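You operate a simulated robot arm through the tools that you are given. There is no shell and no other tool. Be economical: measure what you need, move in short steps, check, and stop when the job is done.

You run a simulated robot arm. Do the job below in one go: nothing can be reset, and whatever is moved stays where it is left.

## Task
Lay the ELM bundle on the open layer and square it to the row with the green bar.
Fine: loosen the thumb nut of the half-laid pallet before you run its green bar up and tighten it after; the other bundles stay. Where these are worked on the way, their far stop is far enough and under half their travel is too little: thumb nut of the half-laid pallet.
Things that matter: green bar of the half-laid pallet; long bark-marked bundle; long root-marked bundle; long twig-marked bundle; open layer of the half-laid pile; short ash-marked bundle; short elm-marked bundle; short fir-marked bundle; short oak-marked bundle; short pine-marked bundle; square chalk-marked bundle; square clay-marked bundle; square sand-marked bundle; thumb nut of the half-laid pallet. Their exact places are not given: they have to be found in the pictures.

It is judged by the outcome, as a careful person would: the job done as asked, and still so three seconds after it is handed in. It fails if anything else is knocked over, pushed out of place, dropped, spilled or broken.

## Robot
A 6-joint arm with a fingered hand, hanging from a carriage that runs on a gantry, over the field with the corners [-1270, 1248], [-1270, -1352], [10, -1351], [10, 1249] (x, y) and turns from -332 to 355 degrees about z. Base frame: it is fixed where the carriage stands at the start and does not move with it; the origin is on the floor, on the carriage's upright axis, x ahead of it, y to its left, z up; the surface under the hand at the start is at about z = 700. Lengths are in mm, angles in degrees, forces in N, time in s.
With the tool pointing down near the work surface it reaches from about 100 to 560 mm from the robot's upright axis, wherever it stands. Its first joint turns from -166.0 to 166.0 degrees. Places, roughly: green bar of the half-laid pallet [700, 400, 700]; open layer of the half-laid pile [500, 300, 700]; thumb nut of the half-laid pallet [600, 600, 700]. Payload 4 kg.
The tool frame sits at the grasp point between the pads (the TCP): z along the fingers, y along the line on which they close. The tips reach 30 mm beyond it. The gripper opens to 104 mm. The gripper's body begins 35 mm behind the TCP. The gripper is a hand of 5 fingers: y runs from the thumb to the fingers, the wrist lies at [-15, -113, -190] in the tool frame, and closing takes about 1.5 s.
Orientation is that of the tool frame in the base frame, as a unit quaternion [x, y, z, w]. With the fingers straight down and the wrist toward the robot, the tool's x, y and z point along [0, 1, 0], [1, 0, 0] and [0, 0, -1] of the base frame.

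## Interface
- The arm moves only by the tool jog_arm. Its argument "deltas" is a list that holds one entry, the list of rows, each a list of 7 numbers: the finger opening in mm, from 0 to 104, then the shift along the base's x, y, z in mm, then the turn, a rotation vector about the base's x, y, z in degrees. In form: [[[grip, tx, ty, tz, wx, wy, wz], ...]]. A call has 1 to 10 rows; each row is the pose to reach, as a shift and turn from the pose commanded when the call began. Rows are played at 5 a second. More than 50 mm and 8.6 degrees between two rows, or a gripper value outside its range, and nothing of the call is played. A pose out of reach is approached as far as the arm can. The call stops where the force on the tool passes 40 N (or 10 N more than at its start, if that is more) or the arm is blocked; 0.2 s more then pass. Each finger travels about 45 mm/s and halts on what it meets, pressing with about 22 N; the grip force reading is that of the motor and also rises with nothing between the fingers. The clock runs only during rows and for 0.2 s after the last one: add rows that repeat a pose to give the fingers time. It gives the time, the measured TCP pose, the force on the tool (base axes), the opening and the grip force at its end, in the units of the frame above (readings bear some noise), with the torque about the TCP (base axes, N m) and any sound that the robot's microphone picked up.
- Cameras (640 x 400 px; columns grow to the right, rows downward): "scene" is now at [254.3, -17.5, 1700.2]; the picture's right is [-0.31, -0.95, 0.00], its down [-0.89, 0.29, -0.36] and it looks along [0.34, -0.11, -0.93] (base axes); focal length 214 px, centre (320, 200). "wrist" rides on the gripper at [60, -83, -120] in the tool frame; the picture's right is [-0.79, 0.29, -0.54], its down [-0.56, -0.71, 0.44] and it looks along [-0.26, 0.65, 0.72] (tool axes); focal length 234 px, centre (320, 200).
- camera(camera): a new picture of that camera. No time passes.
- raise_lower(by): slides the trunk up (or, below 0, down) by that many mm; the arm and the scene camera ride with it, the base frame stays. It gives what a move gives, with no picture.
- roll_base(legs): drives the robot by 1 to 6 legs, each [ahead, left, turn to the left] in mm, mm and degrees, along the robot's own axes; the way and the turn of a leg run together, so that a leg with both is an arc; at most 1500 mm and 180 degrees a leg. The arm and the cameras ride along, it lands a little off, and it stops where it bumps. It keeps to its track: a leg is cut to what the track allows. It gives what a move gives.
- hand_shape(shape): the hand has 5 fingers and takes this shape, open, in about a second: jaw (thumb against the fingers, like two jaws); tri (thumb and two fingers); tip (a fingertip pinch); poke (one finger out to press); point (the index stretched); flat (the hand flat); cup (the hand cupped); fist (a fist). The gripper value then closes the fingers along that shape, each until it touches; the sizes above hold for jaw. It gives what a move gives, with no picture.
- head_to(pan, tilt): turns the head with the scene camera to pan (to the left, within 155 degrees either way) and tilt (down, from -29 to 69), counted from straight ahead of the robot. It gives what a move gives.
- pixel_to_xyz(camera, pixels): for up to 12 pixels [column, row] of the newest picture of that camera ("zoom" is the newest enlarged one), the place [x, y, z] in the base frame of the surface seen there, good to about 2 mm. No time passes.
- inspect(camera, box): a new picture of the part [left, top, right, bottom] of that camera's present view, enlarged. No time passes.
- close_job(): hands the job in; it is judged then, once.

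Go step by step. Measure first, check grasps and placings, and put right what went wrong. The budget is 80 turns and 68 pictures, counting those below and the enlarged ones. Unless the task says otherwise, let go and move clear before handing in, and close with one line.

The tools are called after ">>>" as name(argument=value, ...) on one line, values as JSON. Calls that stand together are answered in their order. jog_arm: Moves the arm, as the interface text tells. Its arguments: {"type":"object","properties":{"deltas":{"type":"array","items":{"type":"array","items":{"type":"array","items":{"type":"number"}}}}},"required":["deltas"]} The other tools are called the same way: raise_lower (by) slides the trunk up or down; hand_shape (shape) gives the hand a shape; roll_base (legs) drives the base; head_to (pan, tilt) turns the head that bears the scene camera; camera (camera) takes a picture; pixel_to_xyz (camera, pixels) gives the place of the surface under pixels of a picture; inspect (camera, box) takes an enlarged picture of a part of a camera's view; close_job () hands the job in.

At the start:

```text
t: 0.0
tcp_pos: [521.6, 167.6, 1063.3]
orientation: [0.707, 0.707, 0.0, 0.0]
wrist_force: [0.2, -0.6, 0.1]
ft_torque: [0.01, -0.04, -0.01]
opening: 103.8
gripper_force: 0.0
shape: jaw
trunk travel left (down, up): [-436.0, 162.0]
robot x, y, heading: [0.8, -0.7, -0.2]
head pan, tilt: [-17.9, 68.8]
```

scene: 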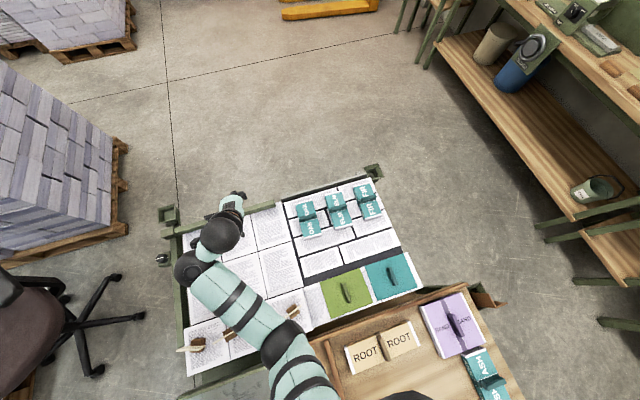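
wrist: 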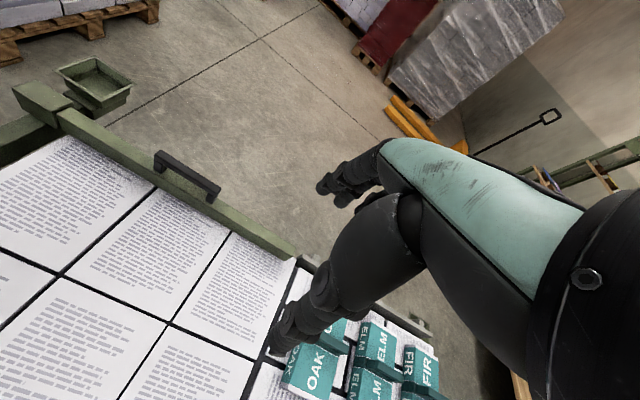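

The scene shows teal OAK, ELM and FIR bundles near (308,215), (338,210), (368,200), but the arm hides part of the pallet. I'll zoom in on the bundles and look around with the head.

>>> inspect(camera="scene", box=[140, 150, 440, 340])

>>> inspect(camera="wrist", box=[0, 40, 460, 400])

```text
2.11 times, centred on (290, 245) of scene
```

zoom: 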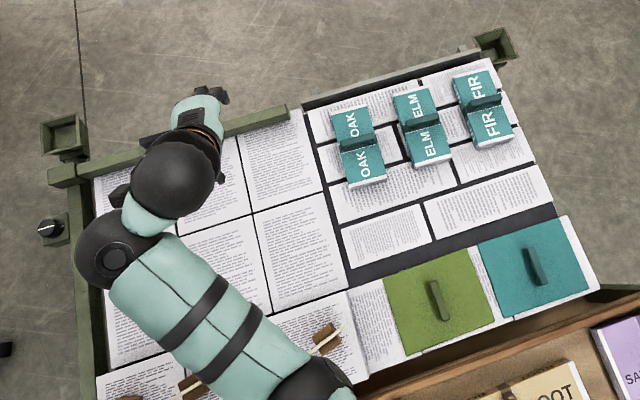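

```text
1.11 times, centred on (230, 220) of wrist
```

zoom: 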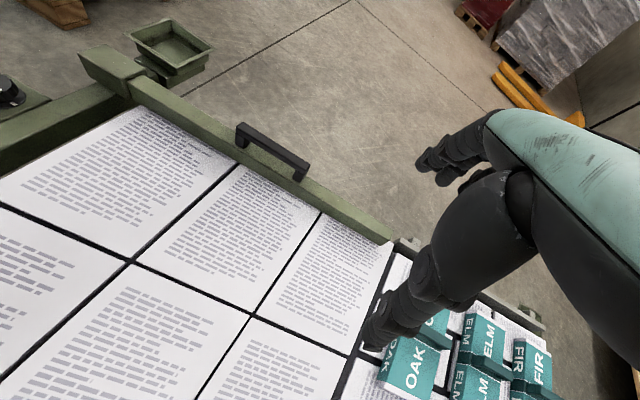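

The arm hides the left-hand part of the pallet. I'll swing it to the right at this height and look again.

>>> jog_arm(deltas=[[[104, -10, -45, 0, 0, 0, 0], [104, -20, -90, 0, 0, 0, 0], [104, -30, -135, 0, 0, 0, 0], [104, -40, -180, 0, 0, 0, 0], [104, -50, -225, 0, 0, 0, 0], [104, -60, -270, 0, 0, 0, 0], [104, -80, -315, 0, 0, 0, 0], [104, -100, -360, 0, 0, 0, 0], [104, -120, -400, 0, 0, 0, 0], [104, -140, -440, 0, 0, 0, 0]]])

>>> head_to(pan=20, tilt=65)

>>> camera(camera="scene")

```text
t: 1.5
tcp_pos: [457.7, -113.1, 1065.2]
orientation: [0.714, 0.7, -0.002, 0.001]
wrist_force: [16.2, -3.7, -23.1]
ft_torque: [-1.02, -0.04, -0.67]
opening: 103.6
gripper_force: 0.0
shape: jaw
trunk travel left (down, up): [-436.0, 162.0]
robot x, y, heading: [2.4, 2.8, 0.0]
head pan, tilt: [-17.9, 68.8]
stopped in row 7: the force on the tool passed its limit at 130 N (the readings are from after the stop); the commanded pose is now the measured one
```

```text
t: 2.5
tcp_pos: [458.6, -112.8, 1064.8]
orientation: [0.714, 0.7, -0.002, -0.001]
wrist_force: [28.2, -1.4, -37.8]
ft_torque: [-2.35, 0.27, -1.78]
opening: 103.7
gripper_force: 0.1
shape: jaw
trunk travel left (down, up): [-436.0, 162.0]
robot x, y, heading: [-2.7, 1.5, 0.1]
head pan, tilt: [20.0, 65.0]
```

```text
63 pictures are left
```

scene: 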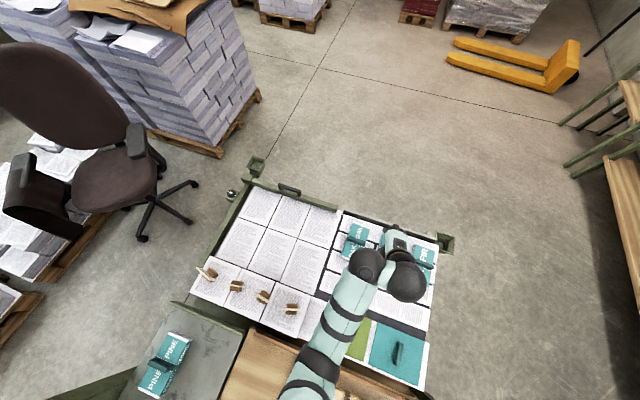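

The arm was stopped by a 130 N contact near (458,-113,1065) and still feels force. I'll look through the wrist camera and measure heights to find out what it touches.

>>> camera(camera="wrist")

>>> inspect(camera="scene", box=[170, 140, 490, 340])

>>> pixel_to_xyz(camera="scene", pixels=[[260, 200], [300, 265], [355, 235], [420, 262], [400, 350], [232, 194], [255, 165], [445, 240], [290, 190], [420, 310], [172, 345], [200, 285]])

```text
62 pictures are left
```

wrist: 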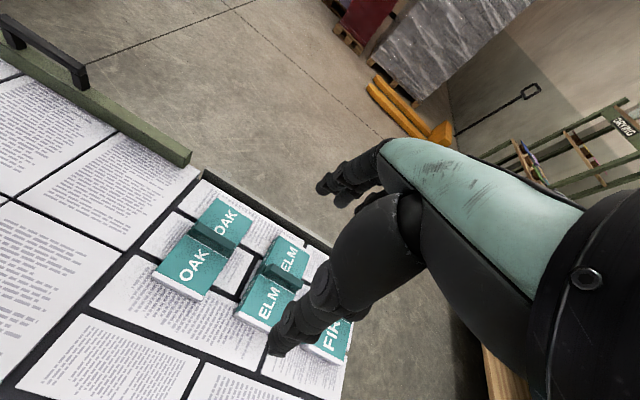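

```text
2.00 times, centred on (330, 240) of scene
```

zoom: 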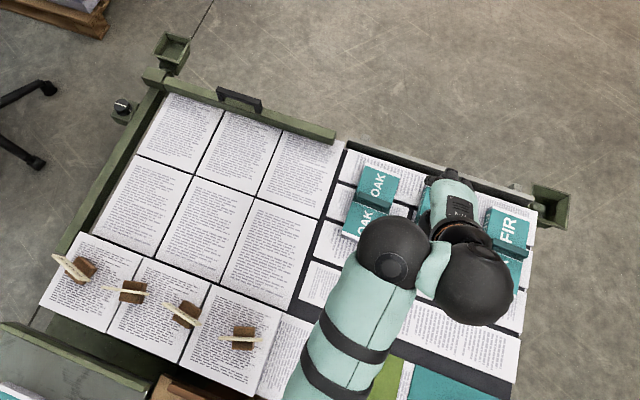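

```text
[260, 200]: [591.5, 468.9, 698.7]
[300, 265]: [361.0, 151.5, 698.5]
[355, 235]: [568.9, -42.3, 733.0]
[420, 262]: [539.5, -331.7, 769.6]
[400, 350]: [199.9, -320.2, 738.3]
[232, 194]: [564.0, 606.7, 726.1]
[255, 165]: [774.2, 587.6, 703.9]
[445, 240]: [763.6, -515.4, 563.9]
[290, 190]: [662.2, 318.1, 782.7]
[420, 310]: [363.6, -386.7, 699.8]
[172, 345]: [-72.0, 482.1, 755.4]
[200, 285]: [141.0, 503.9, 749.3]
```

Nothing on the pallet reaches the hand (tops are at z≈700–770), so the arm may be pressing against itself. I'll move back a little and watch the force.

>>> jog_arm(deltas=[[[104, 10, 20, 0, 0, 0, 0], [104, 20, 40, 0, 0, 0, 0], [104, 20, 40, 0, 0, 0, 0], [104, 20, 40, 0, 0, 0, 0]]])

>>> head_to(pan=25, tilt=69)

>>> camera(camera="scene")

```text
t: 3.5
tcp_pos: [476.4, -72.1, 1066.7]
orientation: [0.713, 0.701, -0.002, -0.001]
wrist_force: [0.4, 0.4, -0.3]
ft_torque: [-0.01, -0.02, 0.0]
opening: 103.8
gripper_force: 0.0
shape: jaw
trunk travel left (down, up): [-436.0, 162.0]
robot x, y, heading: [0.3, -0.2, 0.2]
head pan, tilt: [20.0, 65.0]
```

```text
t: 4.2
tcp_pos: [476.2, -71.8, 1066.0]
orientation: [0.713, 0.701, -0.002, -0.002]
wrist_force: [0.6, -0.6, -0.1]
ft_torque: [-0.02, 0.02, -0.02]
opening: 103.5
gripper_force: 0.0
shape: jaw
trunk travel left (down, up): [-436.0, 162.0]
robot x, y, heading: [2.2, -3.8, 0.0]
head pan, tilt: [25.0, 68.8]
```

```text
60 pictures are left
```

scene: 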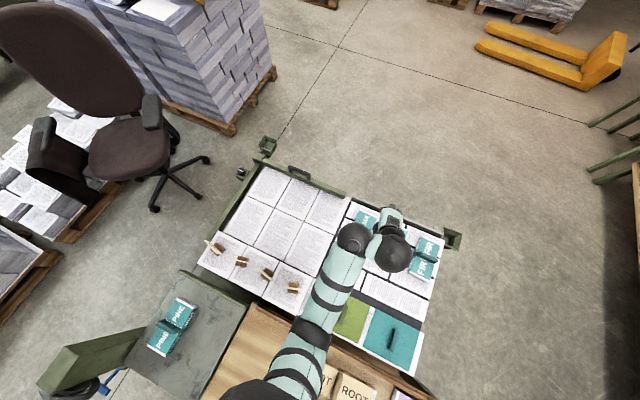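

The force is gone, so it was contact with the robot itself. I'll drive the carriage left so the camera stands over the pallet and see the bar, nut and row clearly.

>>> roll_base(legs=[[0, 600, 0]])

>>> head_to(pan=-35, tilt=66)

>>> camera(camera="scene")

```text
t: 7.6
tcp_pos: [476.1, 530.6, 1066.4]
orientation: [0.712, 0.702, -0.002, -0.001]
wrist_force: [0.3, 0.1, 0.8]
ft_torque: [0.0, -0.01, -0.02]
opening: 103.9
gripper_force: 0.0
shape: jaw
trunk travel left (down, up): [-436.0, 162.0]
robot x, y, heading: [-2.3, 600.5, -0.0]
head pan, tilt: [25.0, 68.8]
```

```text
t: 8.9
tcp_pos: [475.3, 529.4, 1065.8]
orientation: [0.712, 0.702, -0.002, -0.002]
wrist_force: [0.0, -0.1, 0.0]
ft_torque: [-0.01, -0.01, 0.03]
opening: 103.7
gripper_force: 0.1
shape: jaw
trunk travel left (down, up): [-436.0, 162.0]
robot x, y, heading: [-2.2, 603.1, 0.2]
head pan, tilt: [-35.0, 66.0]
```

```text
59 pictures are left
```

scene: 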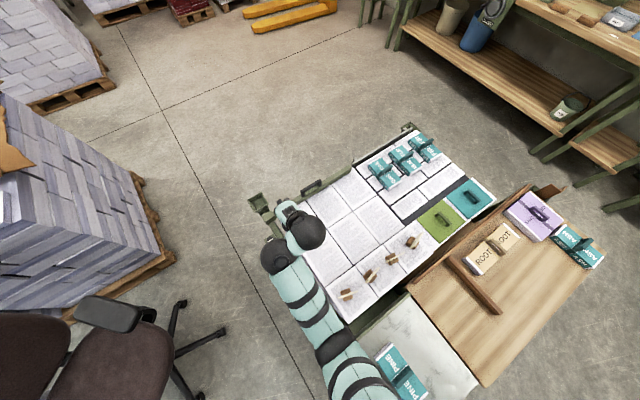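

>>> inspect(camera="scene", box=[240, 110, 500, 340])

>>> inspect(camera="wrist", box=[0, 0, 640, 400])

```text
1.74 times, centred on (370, 225) of scene
```

zoom: 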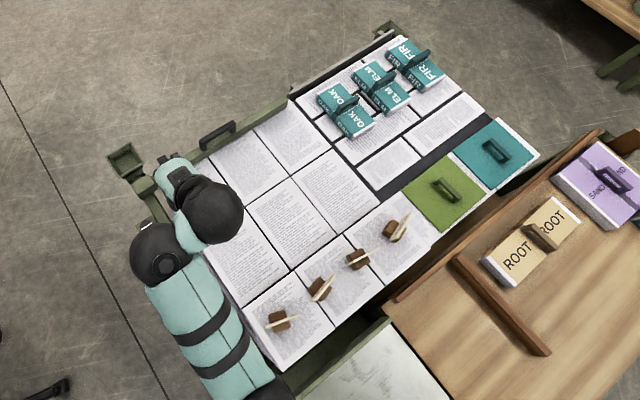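

```text
1.00 times, centred on (320, 200) of wrist (not enlarged: the box is as wide or as high as the picture)
```

zoom: 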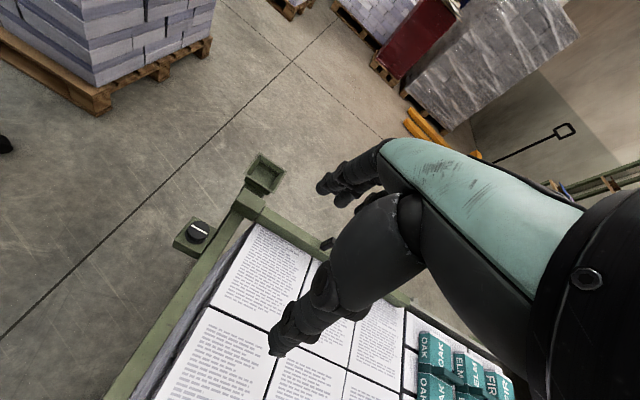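

I need the geometry, so I'll measure bundle heights, row, bar and frame points from a fresh zoom.

>>> inspect(camera="scene", box=[240, 110, 500, 340])

>>> pixel_to_xyz(camera="zoom", pixels=[[265, 345], [430, 215], [330, 330], [295, 262], [332, 180], [240, 165], [265, 112], [217, 133], [298, 98], [450, 222], [505, 180], [430, 145]])

>>> pixel_to_xyz(camera="zoom", pixels=[[278, 319], [395, 228], [357, 260], [380, 88], [354, 68], [410, 100], [376, 110], [362, 85], [342, 108], [415, 60], [442, 185], [390, 110]])

```text
1.74 times, centred on (370, 225) of scene
```

zoom: 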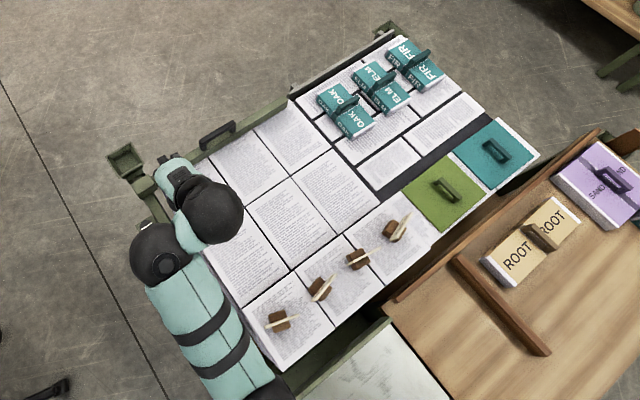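

```text
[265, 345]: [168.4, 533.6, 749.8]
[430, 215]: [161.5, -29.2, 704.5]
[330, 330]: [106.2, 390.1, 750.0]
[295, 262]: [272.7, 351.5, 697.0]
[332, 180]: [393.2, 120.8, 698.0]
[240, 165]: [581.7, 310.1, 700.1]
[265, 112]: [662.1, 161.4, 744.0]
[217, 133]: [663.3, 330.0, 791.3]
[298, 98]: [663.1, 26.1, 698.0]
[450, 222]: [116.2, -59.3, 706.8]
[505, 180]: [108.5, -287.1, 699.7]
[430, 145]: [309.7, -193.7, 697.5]
```

```text
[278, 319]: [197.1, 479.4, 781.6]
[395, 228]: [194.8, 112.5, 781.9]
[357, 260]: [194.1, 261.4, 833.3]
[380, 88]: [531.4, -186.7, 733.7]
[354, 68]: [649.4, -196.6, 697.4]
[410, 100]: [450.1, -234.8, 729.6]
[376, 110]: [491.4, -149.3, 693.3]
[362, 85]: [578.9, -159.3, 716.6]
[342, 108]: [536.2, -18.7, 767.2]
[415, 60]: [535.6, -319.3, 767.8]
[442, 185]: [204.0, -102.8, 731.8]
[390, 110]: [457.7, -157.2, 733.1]
```

The laid row (top z 750) is at x≈100–270, the open layer at z 698, and the bar at x≈663 with its handle at (663,330,791). The nut is near (564,607,726), so I'll look at it and at the bar close up.

>>> inspect(camera="wrist", box=[140, 140, 340, 270])

>>> pixel_to_xyz(camera="zoom", pixels=[[182, 292], [205, 282], [150, 302], [200, 310], [170, 340], [320, 240], [345, 215], [395, 165], [240, 370], [300, 300], [370, 260], [590, 325]])

```text
3.08 times, centred on (240, 205) of wrist
```

zoom: 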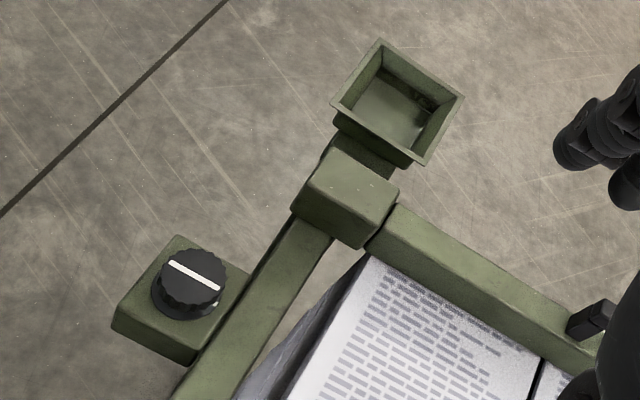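

```text
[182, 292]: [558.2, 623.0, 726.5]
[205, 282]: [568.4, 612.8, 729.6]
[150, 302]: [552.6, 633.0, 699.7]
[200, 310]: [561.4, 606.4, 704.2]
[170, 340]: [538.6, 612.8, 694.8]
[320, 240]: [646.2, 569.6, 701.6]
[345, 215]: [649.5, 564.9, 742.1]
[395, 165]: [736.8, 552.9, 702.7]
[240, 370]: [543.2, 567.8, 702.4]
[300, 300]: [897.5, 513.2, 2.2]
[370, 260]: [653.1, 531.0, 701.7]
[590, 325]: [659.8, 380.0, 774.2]
```

The knob is round with a white pointer line from zoom (170,262) to (218,288). I'll measure its centre, edges and pointer.

>>> pixel_to_xyz(camera="zoom", pixels=[[171, 263], [217, 288], [195, 275], [156, 278], [226, 270], [188, 250], [190, 302], [305, 195], [385, 210], [340, 160], [430, 225], [560, 320]])

```text
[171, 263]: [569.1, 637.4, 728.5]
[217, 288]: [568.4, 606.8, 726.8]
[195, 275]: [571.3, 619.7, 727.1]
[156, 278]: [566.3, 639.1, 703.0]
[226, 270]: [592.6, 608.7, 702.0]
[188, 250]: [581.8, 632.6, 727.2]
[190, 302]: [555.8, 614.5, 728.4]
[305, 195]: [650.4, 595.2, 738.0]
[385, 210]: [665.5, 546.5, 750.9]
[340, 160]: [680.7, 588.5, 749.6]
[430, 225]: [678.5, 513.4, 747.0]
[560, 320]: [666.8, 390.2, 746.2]
```

The knob's centre is about (569,622), with its top at z≈727, radius ≈17 and the pointer along y. I'll roll up to the end of the track, bring the open hand above the knob and check the reach.

>>> roll_base(legs=[[20, 20, 0]])

>>> jog_arm(deltas=[[[80, 20, 14, -30, 0, 0, 0], [80, 40, 28, -70, 0, 0, 0], [80, 60, 42, -110, 0, 0, 0], [80, 80, 56, -150, 0, 0, 0], [80, 80, 66, -190, 0, 0, 0], [80, 80, 70, -220, 0, 0, 0], [80, 80, 70, -245, 0, 0, 0], [80, 80, 70, -245, 0, 0, 0]]])

```text
t: 9.7
tcp_pos: [483.0, 549.7, 1064.5]
orientation: [0.711, 0.703, -0.002, -0.001]
wrist_force: [0.2, 0.0, -0.5]
ft_torque: [-0.03, 0.01, -0.02]
opening: 103.6
gripper_force: 0.0
shape: jaw
trunk travel left (down, up): [-436.0, 162.0]
robot x, y, heading: [5.3, 619.2, 0.3]
head pan, tilt: [-35.0, 66.0]
```

```text
t: 11.5
tcp_pos: [508.5, 528.1, 1076.0]
orientation: [0.726, 0.686, -0.027, 0.019]
wrist_force: [-0.3, 0.3, 0.2]
ft_torque: [-0.04, -0.02, -0.01]
opening: 80.1
gripper_force: 0.0
shape: jaw
out of reach, approached as far as the arm can: row 1, 2, 3, 4, 5, 6, 7, 8
trunk travel left (down, up): [-436.0, 162.0]
robot x, y, heading: [11.0, 620.5, 0.2]
head pan, tilt: [-35.0, 66.0]
```

The arm reports out of reach from the first row, so I'll test which direction is the obstacle with a plain descent.

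>>> jog_arm(deltas=[[[80, 0, 0, -30, 0, 0, 0], [80, 0, 0, -60, 0, 0, 0], [80, 0, 0, -90, 0, 0, 0], [80, 0, 0, -90, 0, 0, 0]]])

>>> camera(camera="scene")

```text
t: 12.5
tcp_pos: [507.9, 522.1, 989.5]
orientation: [0.727, 0.686, -0.027, 0.019]
wrist_force: [0.6, 0.1, -0.7]
ft_torque: [-0.01, -0.02, -0.01]
opening: 80.2
gripper_force: 0.0
shape: jaw
out of reach, approached as far as the arm can: row 1
trunk travel left (down, up): [-436.0, 162.0]
robot x, y, heading: [4.2, 620.0, 0.5]
head pan, tilt: [-35.0, 66.0]
```

```text
54 pictures are left
```

scene: 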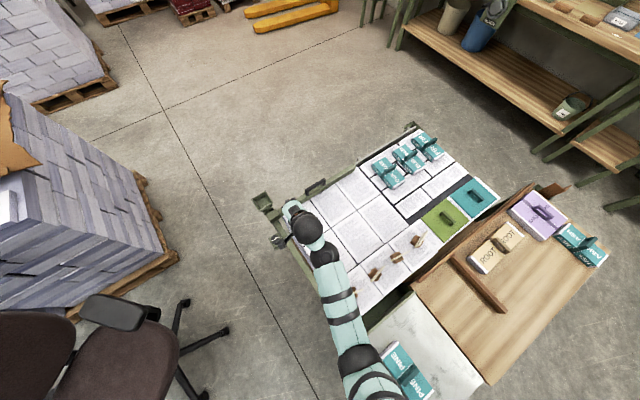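

Lower down the arm reaches better. I'll straighten the hand and move over the knob at a lower height.

>>> jog_arm(deltas=[[[80, 0, 15, -40, 1, 0, 1], [80, 0, 40, -80, 2, 0, 2], [80, 10, 65, -120, 3.7, -0.7, 3.3], [80, 30, 90, -150, 3.7, -0.7, 3.3], [80, 50, 100, -170, 3.7, -0.7, 3.3], [80, 61, 100, -190, 3.7, -0.7, 3.3], [80, 61, 100, -190, 3.7, -0.7, 3.3]]])

>>> camera(camera="wrist")

```text
t: 14.1
tcp_pos: [567.8, 621.9, 802.8]
orientation: [0.707, 0.707, 0.0, 0.002]
wrist_force: [-0.7, 0.1, -0.1]
ft_torque: [0.0, 0.02, 0.0]
opening: 80.1
gripper_force: 0.0
shape: jaw
trunk travel left (down, up): [-436.0, 162.0]
robot x, y, heading: [4.9, 617.8, 0.2]
head pan, tilt: [-35.0, 66.0]
```

```text
53 pictures are left
```

wrist: 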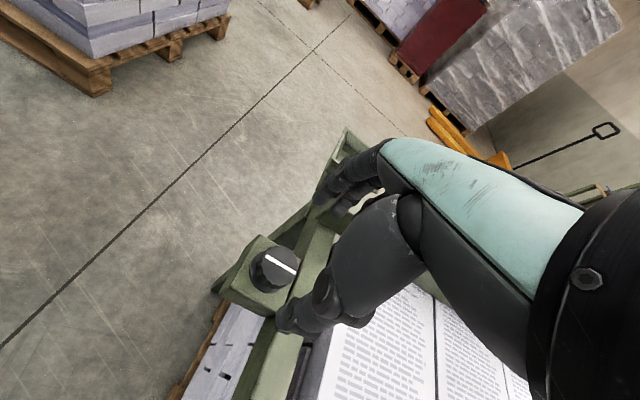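

The hand is over the knob at z 803. I'll pre-turn it clockwise so there is room to turn counter-clockwise, watching the reach.

>>> jog_arm(deltas=[[[80, 0.5, 0, 0, 0, 0, -8], [80, 0.5, 0, 0, 0, 0, -16], [80, 0.5, 0, 0, 0, 0, -24], [80, 0.5, 0, 0, 0, 0, -32], [80, 0.5, 0, 0, 0, 0, -40], [80, 0.5, 0, 0, 0, 0, -48], [80, 0.5, 0, 0, 0, 0, -48]]])

>>> camera(camera="wrist")

```text
t: 15.7
tcp_pos: [566.0, 619.2, 803.1]
orientation: [0.934, 0.358, 0.0, 0.001]
wrist_force: [-0.1, -0.7, 0.8]
ft_torque: [-0.01, 0.03, 0.03]
opening: 80.2
gripper_force: 0.1
shape: jaw
trunk travel left (down, up): [-436.0, 162.0]
robot x, y, heading: [7.7, 621.7, 0.3]
head pan, tilt: [-35.0, 66.0]
```

```text
52 pictures are left
```

wrist: 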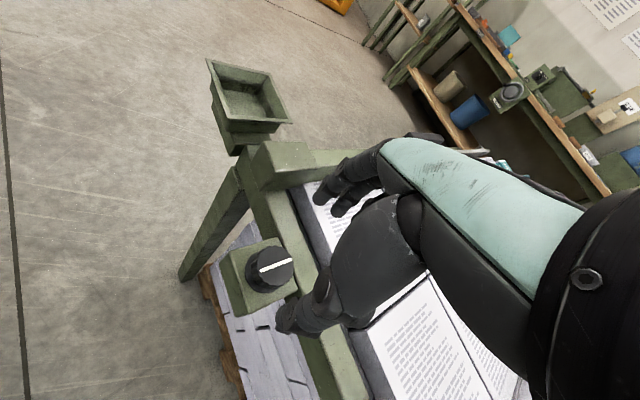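

The turned pose is reachable. I'll measure the knob again from this view.

>>> inspect(camera="wrist", box=[210, 220, 340, 320])

>>> pixel_to_xyz(camera="wrist", pixels=[[272, 265], [261, 268], [290, 262], [250, 268], [270, 250], [274, 280], [262, 252], [287, 274]])

```text
4.00 times, centred on (275, 270) of wrist
```

zoom: 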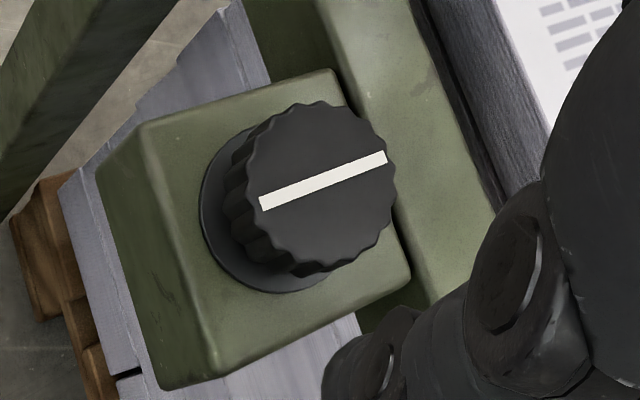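

```text
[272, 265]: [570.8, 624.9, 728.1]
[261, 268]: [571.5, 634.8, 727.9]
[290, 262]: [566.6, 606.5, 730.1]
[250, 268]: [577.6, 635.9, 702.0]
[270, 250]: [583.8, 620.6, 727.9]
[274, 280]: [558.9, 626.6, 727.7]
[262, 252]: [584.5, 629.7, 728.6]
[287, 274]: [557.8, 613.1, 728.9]
```

The knob's centre is (570,621) and its top z is 728. I'll lower the open hand around it and close.

>>> jog_arm(deltas=[[[80, 2, 1, -25, 0, 0, 0], [80, 2, 1, -50, 0, 0, 0], [80, 2, 1, -65, 0, 0, 0], [30, 2, 1, -65, 0, 0, 0], [30, 2, 1, -65, 0, 0, 0], [20, 2, 1, -65, 0, 0, 0], [20, 2, 1, -65, 0, 0, 0], [20, 2, 1, -65, 0, 0, 0], [20, 2, 1, -65, 0, 0, 0]]])

>>> inspect(camera="wrist", box=[180, 160, 440, 340])

```text
t: 17.7
tcp_pos: [539.3, 620.8, 773.6]
orientation: [0.934, 0.358, 0.0, 0.001]
wrist_force: [-0.2, -0.2, 0.0]
ft_torque: [-0.04, -0.01, 0.0]
opening: 20.4
gripper_force: 0.0
shape: jaw
out of reach, approached as far as the arm can: row 1, 2, 3, 4, 5, 6, 7, 8, 9
trunk travel left (down, up): [-436.0, 162.0]
robot x, y, heading: [8.2, 620.3, 0.2]
head pan, tilt: [-35.0, 66.0]
```

```text
2.22 times, centred on (310, 250) of wrist
```

zoom: 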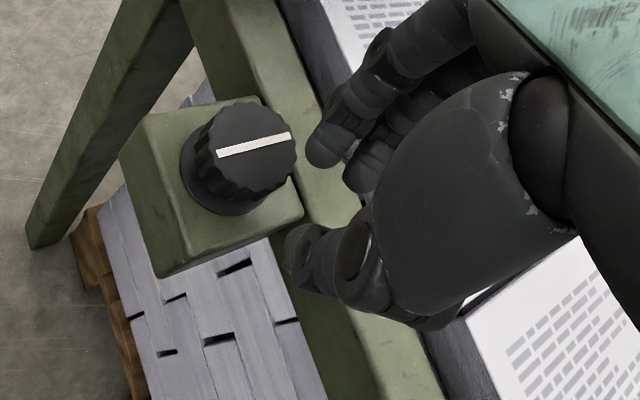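

Out of reach below z≈770 at this trunk height. I'll open and raise the arm, lower the trunk, then approach again.

>>> jog_arm(deltas=[[[60, 0, 0, 40, 0, 0, 0], [80, 0, 0, 80, 0, 0, 0], [80, 0, 0, 120, 0, 0, 0], [80, 0, 0, 160, 0, 0, 0], [80, 0, 0, 170, 0, 0, 0], [80, 0, 0, 170, 0, 0, 0]]])

>>> raise_lower(by=-150)

```text
t: 19.1
tcp_pos: [541.7, 620.6, 944.1]
orientation: [0.934, 0.358, -0.001, 0.001]
wrist_force: [0.1, -0.9, -0.2]
ft_torque: [0.02, 0.02, -0.02]
opening: 79.7
gripper_force: 0.0
shape: jaw
out of reach, approached as far as the arm can: row 1
trunk travel left (down, up): [-436.0, 162.0]
robot x, y, heading: [3.7, 619.9, 0.2]
head pan, tilt: [-35.0, 66.0]
```

```text
t: 20.9
tcp_pos: [541.4, 621.5, 794.1]
orientation: [0.933, 0.359, 0.0, 0.002]
wrist_force: [0.7, -0.7, 0.3]
ft_torque: [0.02, 0.02, -0.03]
opening: 79.6
gripper_force: 0.1
shape: jaw
trunk travel left (down, up): [-286.0, 312.0]
robot x, y, heading: [7.5, 617.7, 0.2]
head pan, tilt: [-35.0, 66.0]
```

>>> jog_arm(deltas=[[[80, 14, 0, 0, 0, 0, 0], [80, 28, 0, 0, 0, 0, 0], [80, 29, 0, -25, 0, 0, 0], [80, 29, 0, -45, 0, 0, 0], [80, 29, 0, -56, 0, 0, 0], [80, 29, 0, -56, 0, 0, 0]]])

>>> inspect(camera="wrist", box=[180, 160, 440, 340])

```text
t: 22.3
tcp_pos: [572.5, 621.3, 737.7]
orientation: [0.934, 0.358, 0.0, 0.002]
wrist_force: [0.0, -1.3, 0.0]
ft_torque: [-0.02, -0.03, 0.01]
opening: 80.0
gripper_force: 0.1
shape: jaw
trunk travel left (down, up): [-286.0, 312.0]
robot x, y, heading: [3.6, 620.7, 0.2]
head pan, tilt: [-35.0, 66.0]
```

```text
2.22 times, centred on (310, 250) of wrist
```

zoom: 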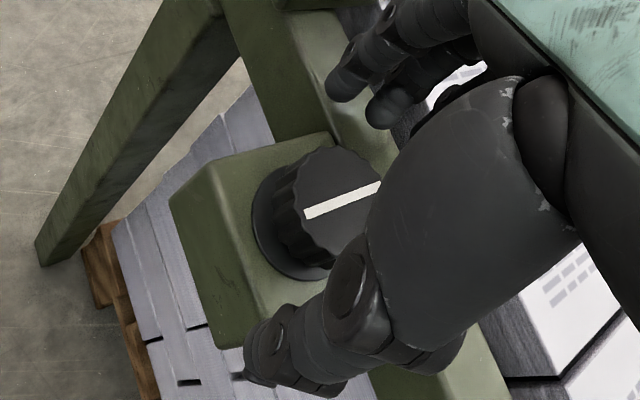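

The hand is around the knob. I'll close now.

>>> jog_arm(deltas=[[[60, -1, 0, 0, 0, 0, 0], [40, -1, 0, 0, 0, 0, 0], [25, -1, 0, 0, 0, 0, 0], [20, -1, 0, 0, 0, 0, 0], [20, -1, 0, 0, 0, 0, 0], [20, -1, 0, 0, 0, 0, 0], [20, -1, 0, 0, 0, 0, 0]]])

>>> inspect(camera="wrist", box=[180, 160, 440, 340])

```text
t: 23.9
tcp_pos: [570.3, 624.4, 736.4]
orientation: [0.934, 0.358, -0.001, 0.001]
wrist_force: [-2.0, 3.3, -1.1]
ft_torque: [0.05, 0.03, 0.04]
opening: 30.9
gripper_force: 22.0
shape: jaw
trunk travel left (down, up): [-286.0, 312.0]
robot x, y, heading: [2.6, 622.0, 0.1]
head pan, tilt: [-35.0, 66.0]
```

```text
2.22 times, centred on (310, 250) of wrist
```

zoom: 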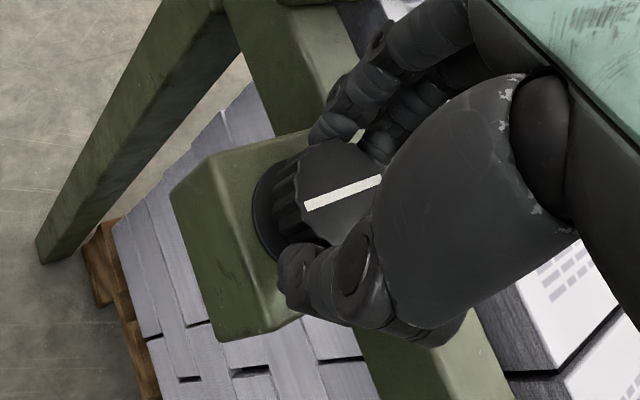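

Firm grip (22 N, opening 31). I'll turn counter-clockwise to loosen it.

>>> jog_arm(deltas=[[[20, 0, 0, 0, 0, 0, 8], [20, 0, 0, 0, 0, 0, 16], [20, 0, 0, 0, 0, 0, 24], [20, 0, 0, 0, 0, 0, 32], [20, 0, 0, 0, 0, 0, 40], [20, 0, 0, 0, 0, 0, 48], [20, 0, 0, 0, 0, 0, 56], [20, 0, 0, 0, 0, 0, 64], [20, 0, 0, 0, 0, 0, 72], [20, 0, 0, 0, 0, 0, 80]]])

>>> inspect(camera="wrist", box=[180, 160, 440, 340])

```text
t: 26.1
tcp_pos: [570.8, 621.2, 737.2]
orientation: [0.484, 0.875, 0.001, 0.001]
wrist_force: [-2.1, 0.9, 2.6]
ft_torque: [0.06, -0.01, -0.04]
opening: 31.1
gripper_force: 22.2
shape: jaw
trunk travel left (down, up): [-286.0, 312.0]
robot x, y, heading: [5.6, 621.4, 0.4]
head pan, tilt: [-35.0, 66.0]
```

```text
2.22 times, centred on (310, 250) of wrist
```

zoom: 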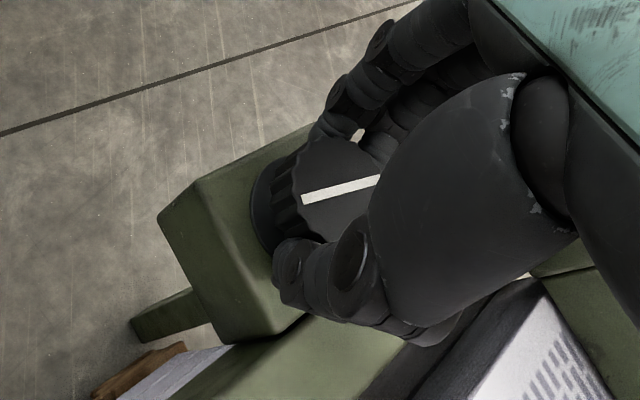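

The knob turned with the hand by about 78° with no stop felt. I'll keep going.

>>> jog_arm(deltas=[[[20, 0, 0, 0, 0, 0, 8], [20, 0, 0, 0, 0, 0, 16], [20, 0, 0, 0, 0, 0, 24], [20, 0, 0, 0, 0, 0, 32], [20, 0, 0, 0, 0, 0, 40]]])

>>> inspect(camera="wrist", box=[180, 160, 440, 340])

```text
t: 27.3
tcp_pos: [563.6, 619.7, 749.3]
orientation: [0.156, 0.988, 0.0, 0.008]
wrist_force: [19.5, -0.9, -7.1]
ft_torque: [0.07, -0.5, -0.34]
opening: 29.6
gripper_force: 21.7
shape: jaw
out of reach, approached as far as the arm can: row 5
trunk travel left (down, up): [-286.0, 312.0]
robot x, y, heading: [7.5, 617.8, 0.2]
head pan, tilt: [-35.0, 66.0]
```

```text
2.22 times, centred on (310, 250) of wrist
```

zoom: 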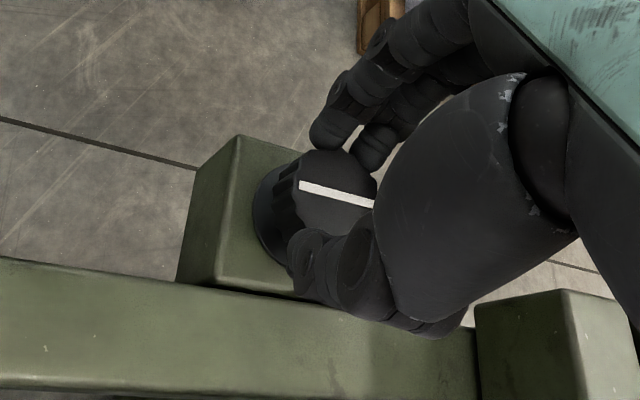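

The hand is now ahead of the knob by roughly 25°, so either the knob met its stop or the grip slipped. I'll let go, rise and look.

>>> jog_arm(deltas=[[[40, 0, 0, 0, 0, 0, 0], [60, 0, 0, 0, 0, 0, 0], [80, 0, 0, 0, 0, 0, 0], [80, 0, 0, 20, 0, 0, 0], [80, 0, 0, 50, 0, 0, 0], [80, 0, 0, 50, 0, 0, 0]]])

>>> inspect(camera="wrist", box=[180, 160, 440, 340])

>>> pixel_to_xyz(camera="zoom", pixels=[[240, 230], [270, 240], [290, 245], [310, 250]])

```text
t: 28.7
tcp_pos: [559.3, 621.0, 797.6]
orientation: [0.157, 0.988, 0.001, 0.001]
wrist_force: [0.3, 0.3, 0.0]
ft_torque: [0.02, 0.06, 0.04]
opening: 79.8
gripper_force: 0.1
shape: jaw
out of reach, approached as far as the arm can: row 4, 5
trunk travel left (down, up): [-286.0, 312.0]
robot x, y, heading: [5.3, 621.1, 0.1]
head pan, tilt: [-35.0, 66.0]
```

```text
2.22 times, centred on (310, 250) of wrist
```

zoom: 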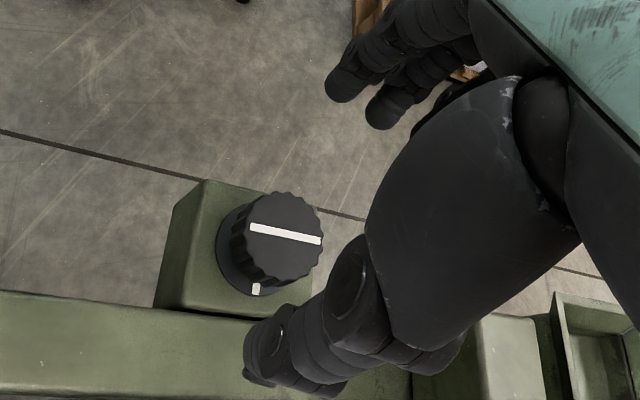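

```text
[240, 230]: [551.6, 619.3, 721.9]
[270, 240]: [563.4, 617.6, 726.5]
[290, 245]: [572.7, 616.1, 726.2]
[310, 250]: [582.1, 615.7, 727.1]
```

The pointer now lies along x, so the knob turned just 90° while the hand turned 120°. That suggests a stop, and I'll confirm it by regripping from a comfortable yaw and turning on.

>>> jog_arm(deltas=[[[80, 2, 0, 0, 0, 0, -8], [80, 4, 0, 0, 0, 0, -16], [80, 6, 0, 0, 0, 0, -24], [80, 8, 0, 0, 0, 0, -32], [80, 10, 0, 0, 0, 0, -40], [80, 10, 0, 0, 0, 0, -48], [80, 10, 0, 0, 0, 0, -56], [80, 10, 0, 0, 0, 0, -64], [80, 10, 0, 0, 0, 0, -72], [80, 10, 0, 0, 0, 0, -72]]])

>>> jog_arm(deltas=[[[80, 0, 0, -30, 0, 0, 0], [80, 0, 0, -59, 0, 0, 0], [80, 0, 0, -59, 0, 0, 0], [50, 0, 0, -59, 0, 0, 0], [20, 0, 0, -59, 0, 0, 0], [20, 0, 0, -59, 0, 0, 0], [20, 0, 0, -59, 0, 0, 0], [20, 0, 0, -59, 0, 0, 0]]])

>>> jog_arm(deltas=[[[20, 0, 0, 0, 0, 0, 7], [20, 0, 0, 0, 0, 0, 14], [20, 0, 0, 0, 0, 0, 21], [20, 0, 0, 0, 0, 0, 28], [20, 0, 0, 0, 0, 0, 28]]])

>>> inspect(camera="wrist", box=[180, 160, 440, 340])

```text
t: 30.9
tcp_pos: [564.9, 621.9, 794.4]
orientation: [0.708, 0.706, -0.001, 0.0]
wrist_force: [0.4, 1.0, 0.3]
ft_torque: [-0.02, -0.01, -0.01]
opening: 79.9
gripper_force: 0.1
shape: jaw
trunk travel left (down, up): [-286.0, 312.0]
robot x, y, heading: [6.1, 620.7, -0.0]
head pan, tilt: [-35.0, 66.0]
```

```text
t: 32.7
tcp_pos: [566.0, 620.7, 737.7]
orientation: [0.707, 0.708, 0.0, 0.001]
wrist_force: [1.0, 0.6, -0.3]
ft_torque: [0.02, -0.06, -0.05]
opening: 30.3
gripper_force: 22.0
shape: jaw
trunk travel left (down, up): [-286.0, 312.0]
robot x, y, heading: [6.7, 618.8, 0.2]
head pan, tilt: [-35.0, 66.0]
```

```text
t: 33.9
tcp_pos: [567.9, 617.6, 737.3]
orientation: [0.516, 0.857, 0.0, 0.003]
wrist_force: [6.7, -10.3, 0.7]
ft_torque: [-0.24, -0.15, -0.66]
opening: 30.7
gripper_force: 21.9
shape: jaw
trunk travel left (down, up): [-286.0, 312.0]
robot x, y, heading: [5.1, 625.1, 0.2]
head pan, tilt: [-35.0, 66.0]
```

```text
2.22 times, centred on (310, 250) of wrist
```

zoom: 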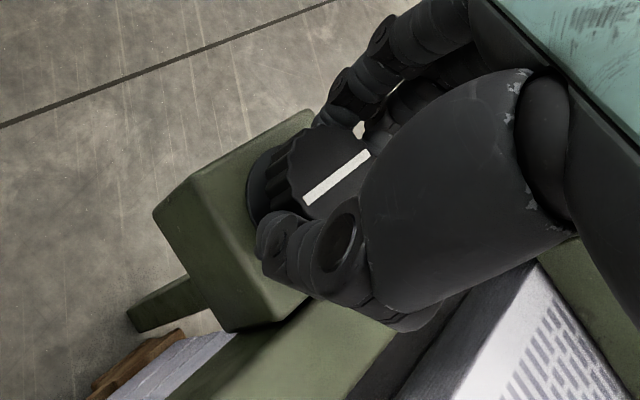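

The torque rose to 0.66 N·m with the knob held, so it is at its far stop and loose. I'll let go, rise and drive right to the ELM bundle.

>>> jog_arm(deltas=[[[50, 0, 0, 0, 0, 0, -7], [80, 0, 0, 0, 0, 0, -14], [80, 0, 0, 0, 0, 0, -14], [80, 0, 0, 30, 0, 0, -20], [80, 0, 0, 70, 0, 0, -28], [80, 0, 0, 110, 0, 0, -28], [80, -10, 0, 150, 0, 0, -28], [80, -20, 0, 180, 0, 0, -28], [80, -20, 0, 180, 0, 0, -28]]])

>>> roll_base(legs=[[0, -750, 0]])

>>> head_to(pan=0, tilt=60)

>>> camera(camera="wrist")

>>> camera(camera="scene")

```text
t: 35.9
tcp_pos: [545.4, 620.2, 914.7]
orientation: [0.708, 0.706, 0.0, 0.002]
wrist_force: [-0.5, -0.7, -0.7]
ft_torque: [-0.02, 0.0, 0.02]
opening: 79.6
gripper_force: 0.1
shape: jaw
trunk travel left (down, up): [-286.0, 312.0]
robot x, y, heading: [6.8, 613.9, 0.5]
head pan, tilt: [-35.0, 66.0]
```

```text
t: 39.9
tcp_pos: [545.5, -110.7, 915.5]
orientation: [0.705, 0.709, 0.0, 0.002]
wrist_force: [-0.4, -0.4, -0.2]
ft_torque: [-0.02, 0.01, -0.03]
opening: 79.9
gripper_force: 0.0
shape: jaw
trunk travel left (down, up): [-286.0, 312.0]
robot x, y, heading: [6.4, -116.1, 0.5]
head pan, tilt: [-35.0, 66.0]
```

```text
t: 40.9
tcp_pos: [546.7, -110.7, 915.1]
orientation: [0.705, 0.709, 0.0, 0.001]
wrist_force: [0.1, -0.2, -0.1]
ft_torque: [-0.04, -0.02, -0.01]
opening: 79.7
gripper_force: 0.0
shape: jaw
trunk travel left (down, up): [-286.0, 312.0]
robot x, y, heading: [5.0, -113.5, 0.8]
head pan, tilt: [0.0, 60.0]
```

```text
43 pictures are left
```

wrist: 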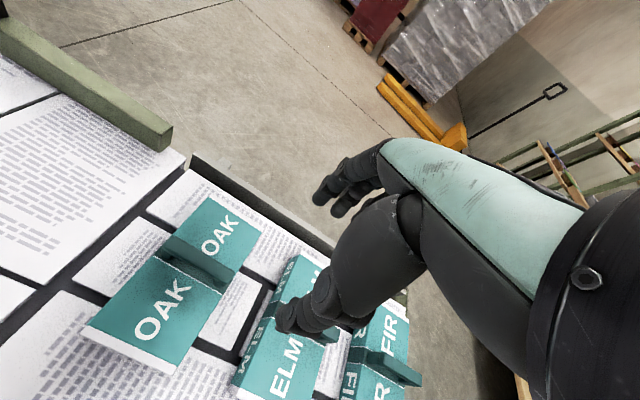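

```text
42 pictures are left
```

scene: 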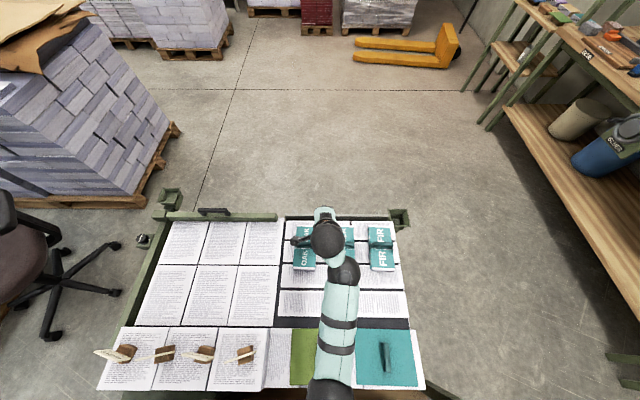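

Clear view now: the laid row sits in front and the bar runs along y at the far side. To see the ELM fin without the thumb in the way, I'll shift right so that ELM sits where OAK is in this view.

>>> roll_base(legs=[[0, -135, 0]])

>>> camera(camera="wrist")

```text
t: 42.2
tcp_pos: [545.9, -246.4, 915.8]
orientation: [0.705, 0.71, 0.0, 0.002]
wrist_force: [-0.2, -0.4, -0.1]
ft_torque: [0.0, -0.04, 0.01]
opening: 79.9
gripper_force: 0.0
shape: jaw
trunk travel left (down, up): [-286.0, 312.0]
robot x, y, heading: [5.9, -249.1, 0.4]
head pan, tilt: [0.0, 60.0]
```

```text
41 pictures are left
```

wrist: 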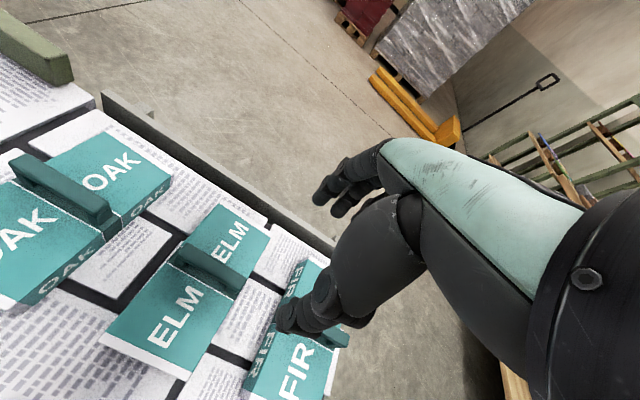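

The ELM fin is visible from about (180,255) to (240,290). I'll measure the fin and the bundle corners.

>>> pixel_to_xyz(camera="wrist", pixels=[[188, 247], [212, 262], [240, 275], [222, 283], [219, 206], [268, 234], [108, 338], [193, 370], [185, 375], [200, 330], [235, 225], [30, 165]])

>>> inspect(camera="wrist", box=[80, 180, 320, 400])

```text
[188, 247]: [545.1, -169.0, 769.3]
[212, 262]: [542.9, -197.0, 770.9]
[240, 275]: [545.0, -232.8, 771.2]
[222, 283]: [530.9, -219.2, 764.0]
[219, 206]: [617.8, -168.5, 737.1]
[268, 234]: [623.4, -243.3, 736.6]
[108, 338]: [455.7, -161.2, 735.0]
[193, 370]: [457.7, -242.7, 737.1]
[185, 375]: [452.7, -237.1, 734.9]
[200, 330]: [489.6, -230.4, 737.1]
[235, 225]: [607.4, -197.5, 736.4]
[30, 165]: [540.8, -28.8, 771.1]
```

```text
1.82 times, centred on (200, 290) of wrist
```

zoom: 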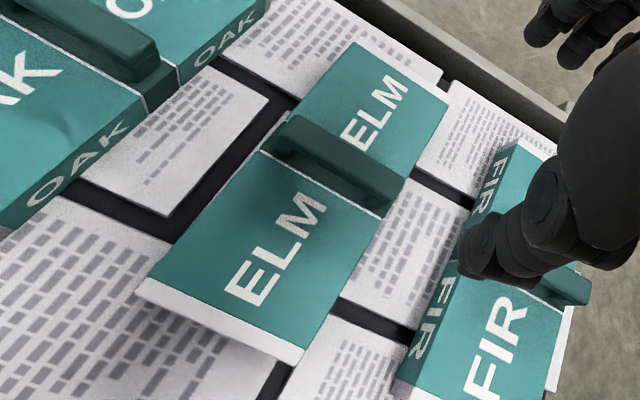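

The bundle spans x 455–621 and y −163…−243, with its fin centred at (538,−202) and fin top at z 770. I'll lower the open hand onto the fin.

>>> jog_arm(deltas=[[[70, -7, 25, -20, 0, 0, 0], [70, -7, 44, -60, 0, 0, 0], [70, -7, 44, -100, 0, 0, 0], [70, -7, 44, -130, 0, 0, 0], [70, -7, 44, -147, 0, 0, 0], [70, -7, 44, -147, 0, 0, 0]]])

>>> camera(camera="wrist")

```text
t: 43.6
tcp_pos: [538.4, -202.3, 766.8]
orientation: [0.704, 0.71, 0.0, 0.001]
wrist_force: [-0.6, -0.3, 0.6]
ft_torque: [0.04, -0.04, 0.01]
opening: 70.2
gripper_force: 0.0
shape: jaw
trunk travel left (down, up): [-286.0, 312.0]
robot x, y, heading: [6.2, -250.1, 0.4]
head pan, tilt: [0.0, 60.0]
```

```text
39 pictures are left
```

wrist: 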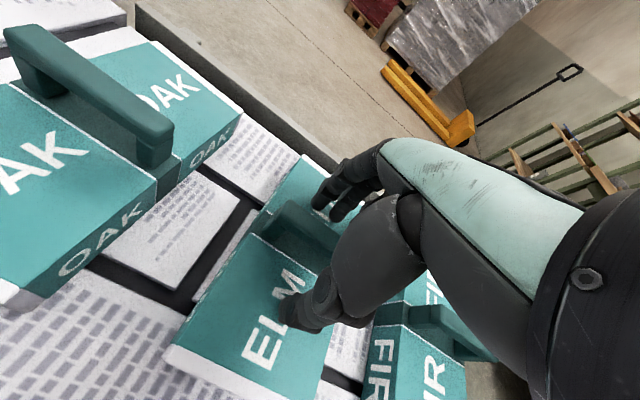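

The hand straddles the ELM handle. I'll close and lift gently.

>>> jog_arm(deltas=[[[45, 0, 0, 0, 0, 0, 0], [20, 0, 0, 0, 0, 0, 0], [5, 0, 0, 0, 0, 0, 0], [5, 0, 0, 0, 0, 0, 0], [5, 0, 0, 0, 0, 0, 0], [5, 0, 0, 0, 0, 0, 0], [5, 0, 0, 0, 0, 0, 0]]])

>>> jog_arm(deltas=[[[5, 0, 0, 15, 0, 0, 0], [5, 0, 0, 30, 0, 0, 0], [5, 0, 0, 60, 0, 0, 0], [5, 0, 0, 60, 0, 0, 0]]])

>>> camera(camera="wrist")

```text
t: 45.2
tcp_pos: [540.1, -202.7, 768.2]
orientation: [0.705, 0.71, 0.0, 0.001]
wrist_force: [1.8, -0.4, 0.4]
ft_torque: [-0.02, 0.02, 0.04]
opening: 5.1
gripper_force: 0.1
shape: jaw
trunk travel left (down, up): [-286.0, 312.0]
robot x, y, heading: [5.7, -249.9, 0.8]
head pan, tilt: [0.0, 60.0]
```

```text
t: 46.2
tcp_pos: [538.7, -205.3, 828.5]
orientation: [0.705, 0.71, 0.0, 0.001]
wrist_force: [1.2, 0.0, -2.9]
ft_torque: [-0.04, 0.01, 0.0]
opening: 5.0
gripper_force: 0.0
shape: jaw
trunk travel left (down, up): [-286.0, 312.0]
robot x, y, heading: [5.5, -246.4, 0.6]
head pan, tilt: [0.0, 60.0]
```

```text
38 pictures are left
```

wrist: 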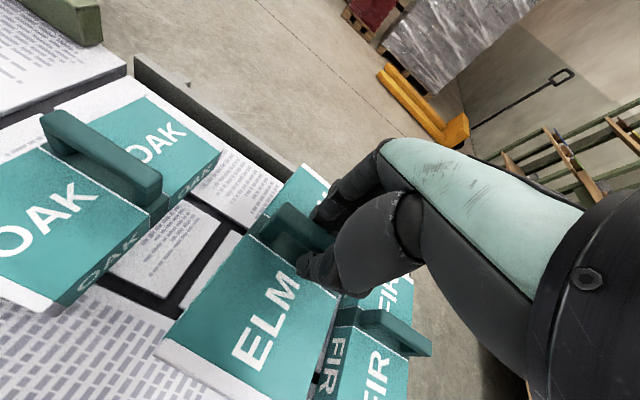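

The bundle is up (it keeps its place in the view while OAK and FIR fall away, and weight 2.9 N), but it hangs on the curled fingers. I'll close fully to secure it.

>>> jog_arm(deltas=[[[0, 0, 0, 0, 0, 0, 0], [0, 0, 0, 0, 0, 0, 0], [0, 0, 0, 0, 0, 0, 0]]])

>>> inspect(camera="wrist", box=[140, 140, 440, 400])

>>> pixel_to_xyz(camera="wrist", pixels=[[156, 353], [265, 392], [300, 170], [330, 182], [255, 330], [205, 300], [280, 190], [282, 212]])

```text
t: 47.0
tcp_pos: [537.5, -205.3, 829.3]
orientation: [0.704, 0.71, 0.0, 0.001]
wrist_force: [-0.1, -0.2, -2.7]
ft_torque: [-0.02, -0.05, 0.01]
opening: 8.8
gripper_force: 22.6
shape: jaw
trunk travel left (down, up): [-286.0, 312.0]
robot x, y, heading: [9.5, -252.2, 0.5]
head pan, tilt: [0.0, 60.0]
```

```text
1.54 times, centred on (290, 270) of wrist
```

zoom: 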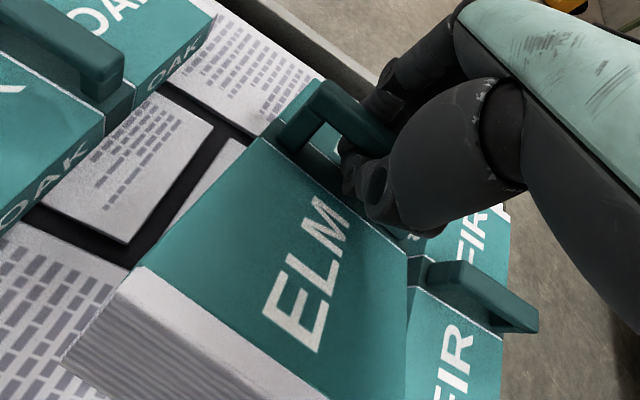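

```text
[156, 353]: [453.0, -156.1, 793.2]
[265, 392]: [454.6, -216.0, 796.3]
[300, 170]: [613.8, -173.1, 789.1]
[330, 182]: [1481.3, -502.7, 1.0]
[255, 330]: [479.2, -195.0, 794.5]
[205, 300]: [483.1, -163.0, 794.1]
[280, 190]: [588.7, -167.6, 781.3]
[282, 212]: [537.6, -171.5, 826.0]
```

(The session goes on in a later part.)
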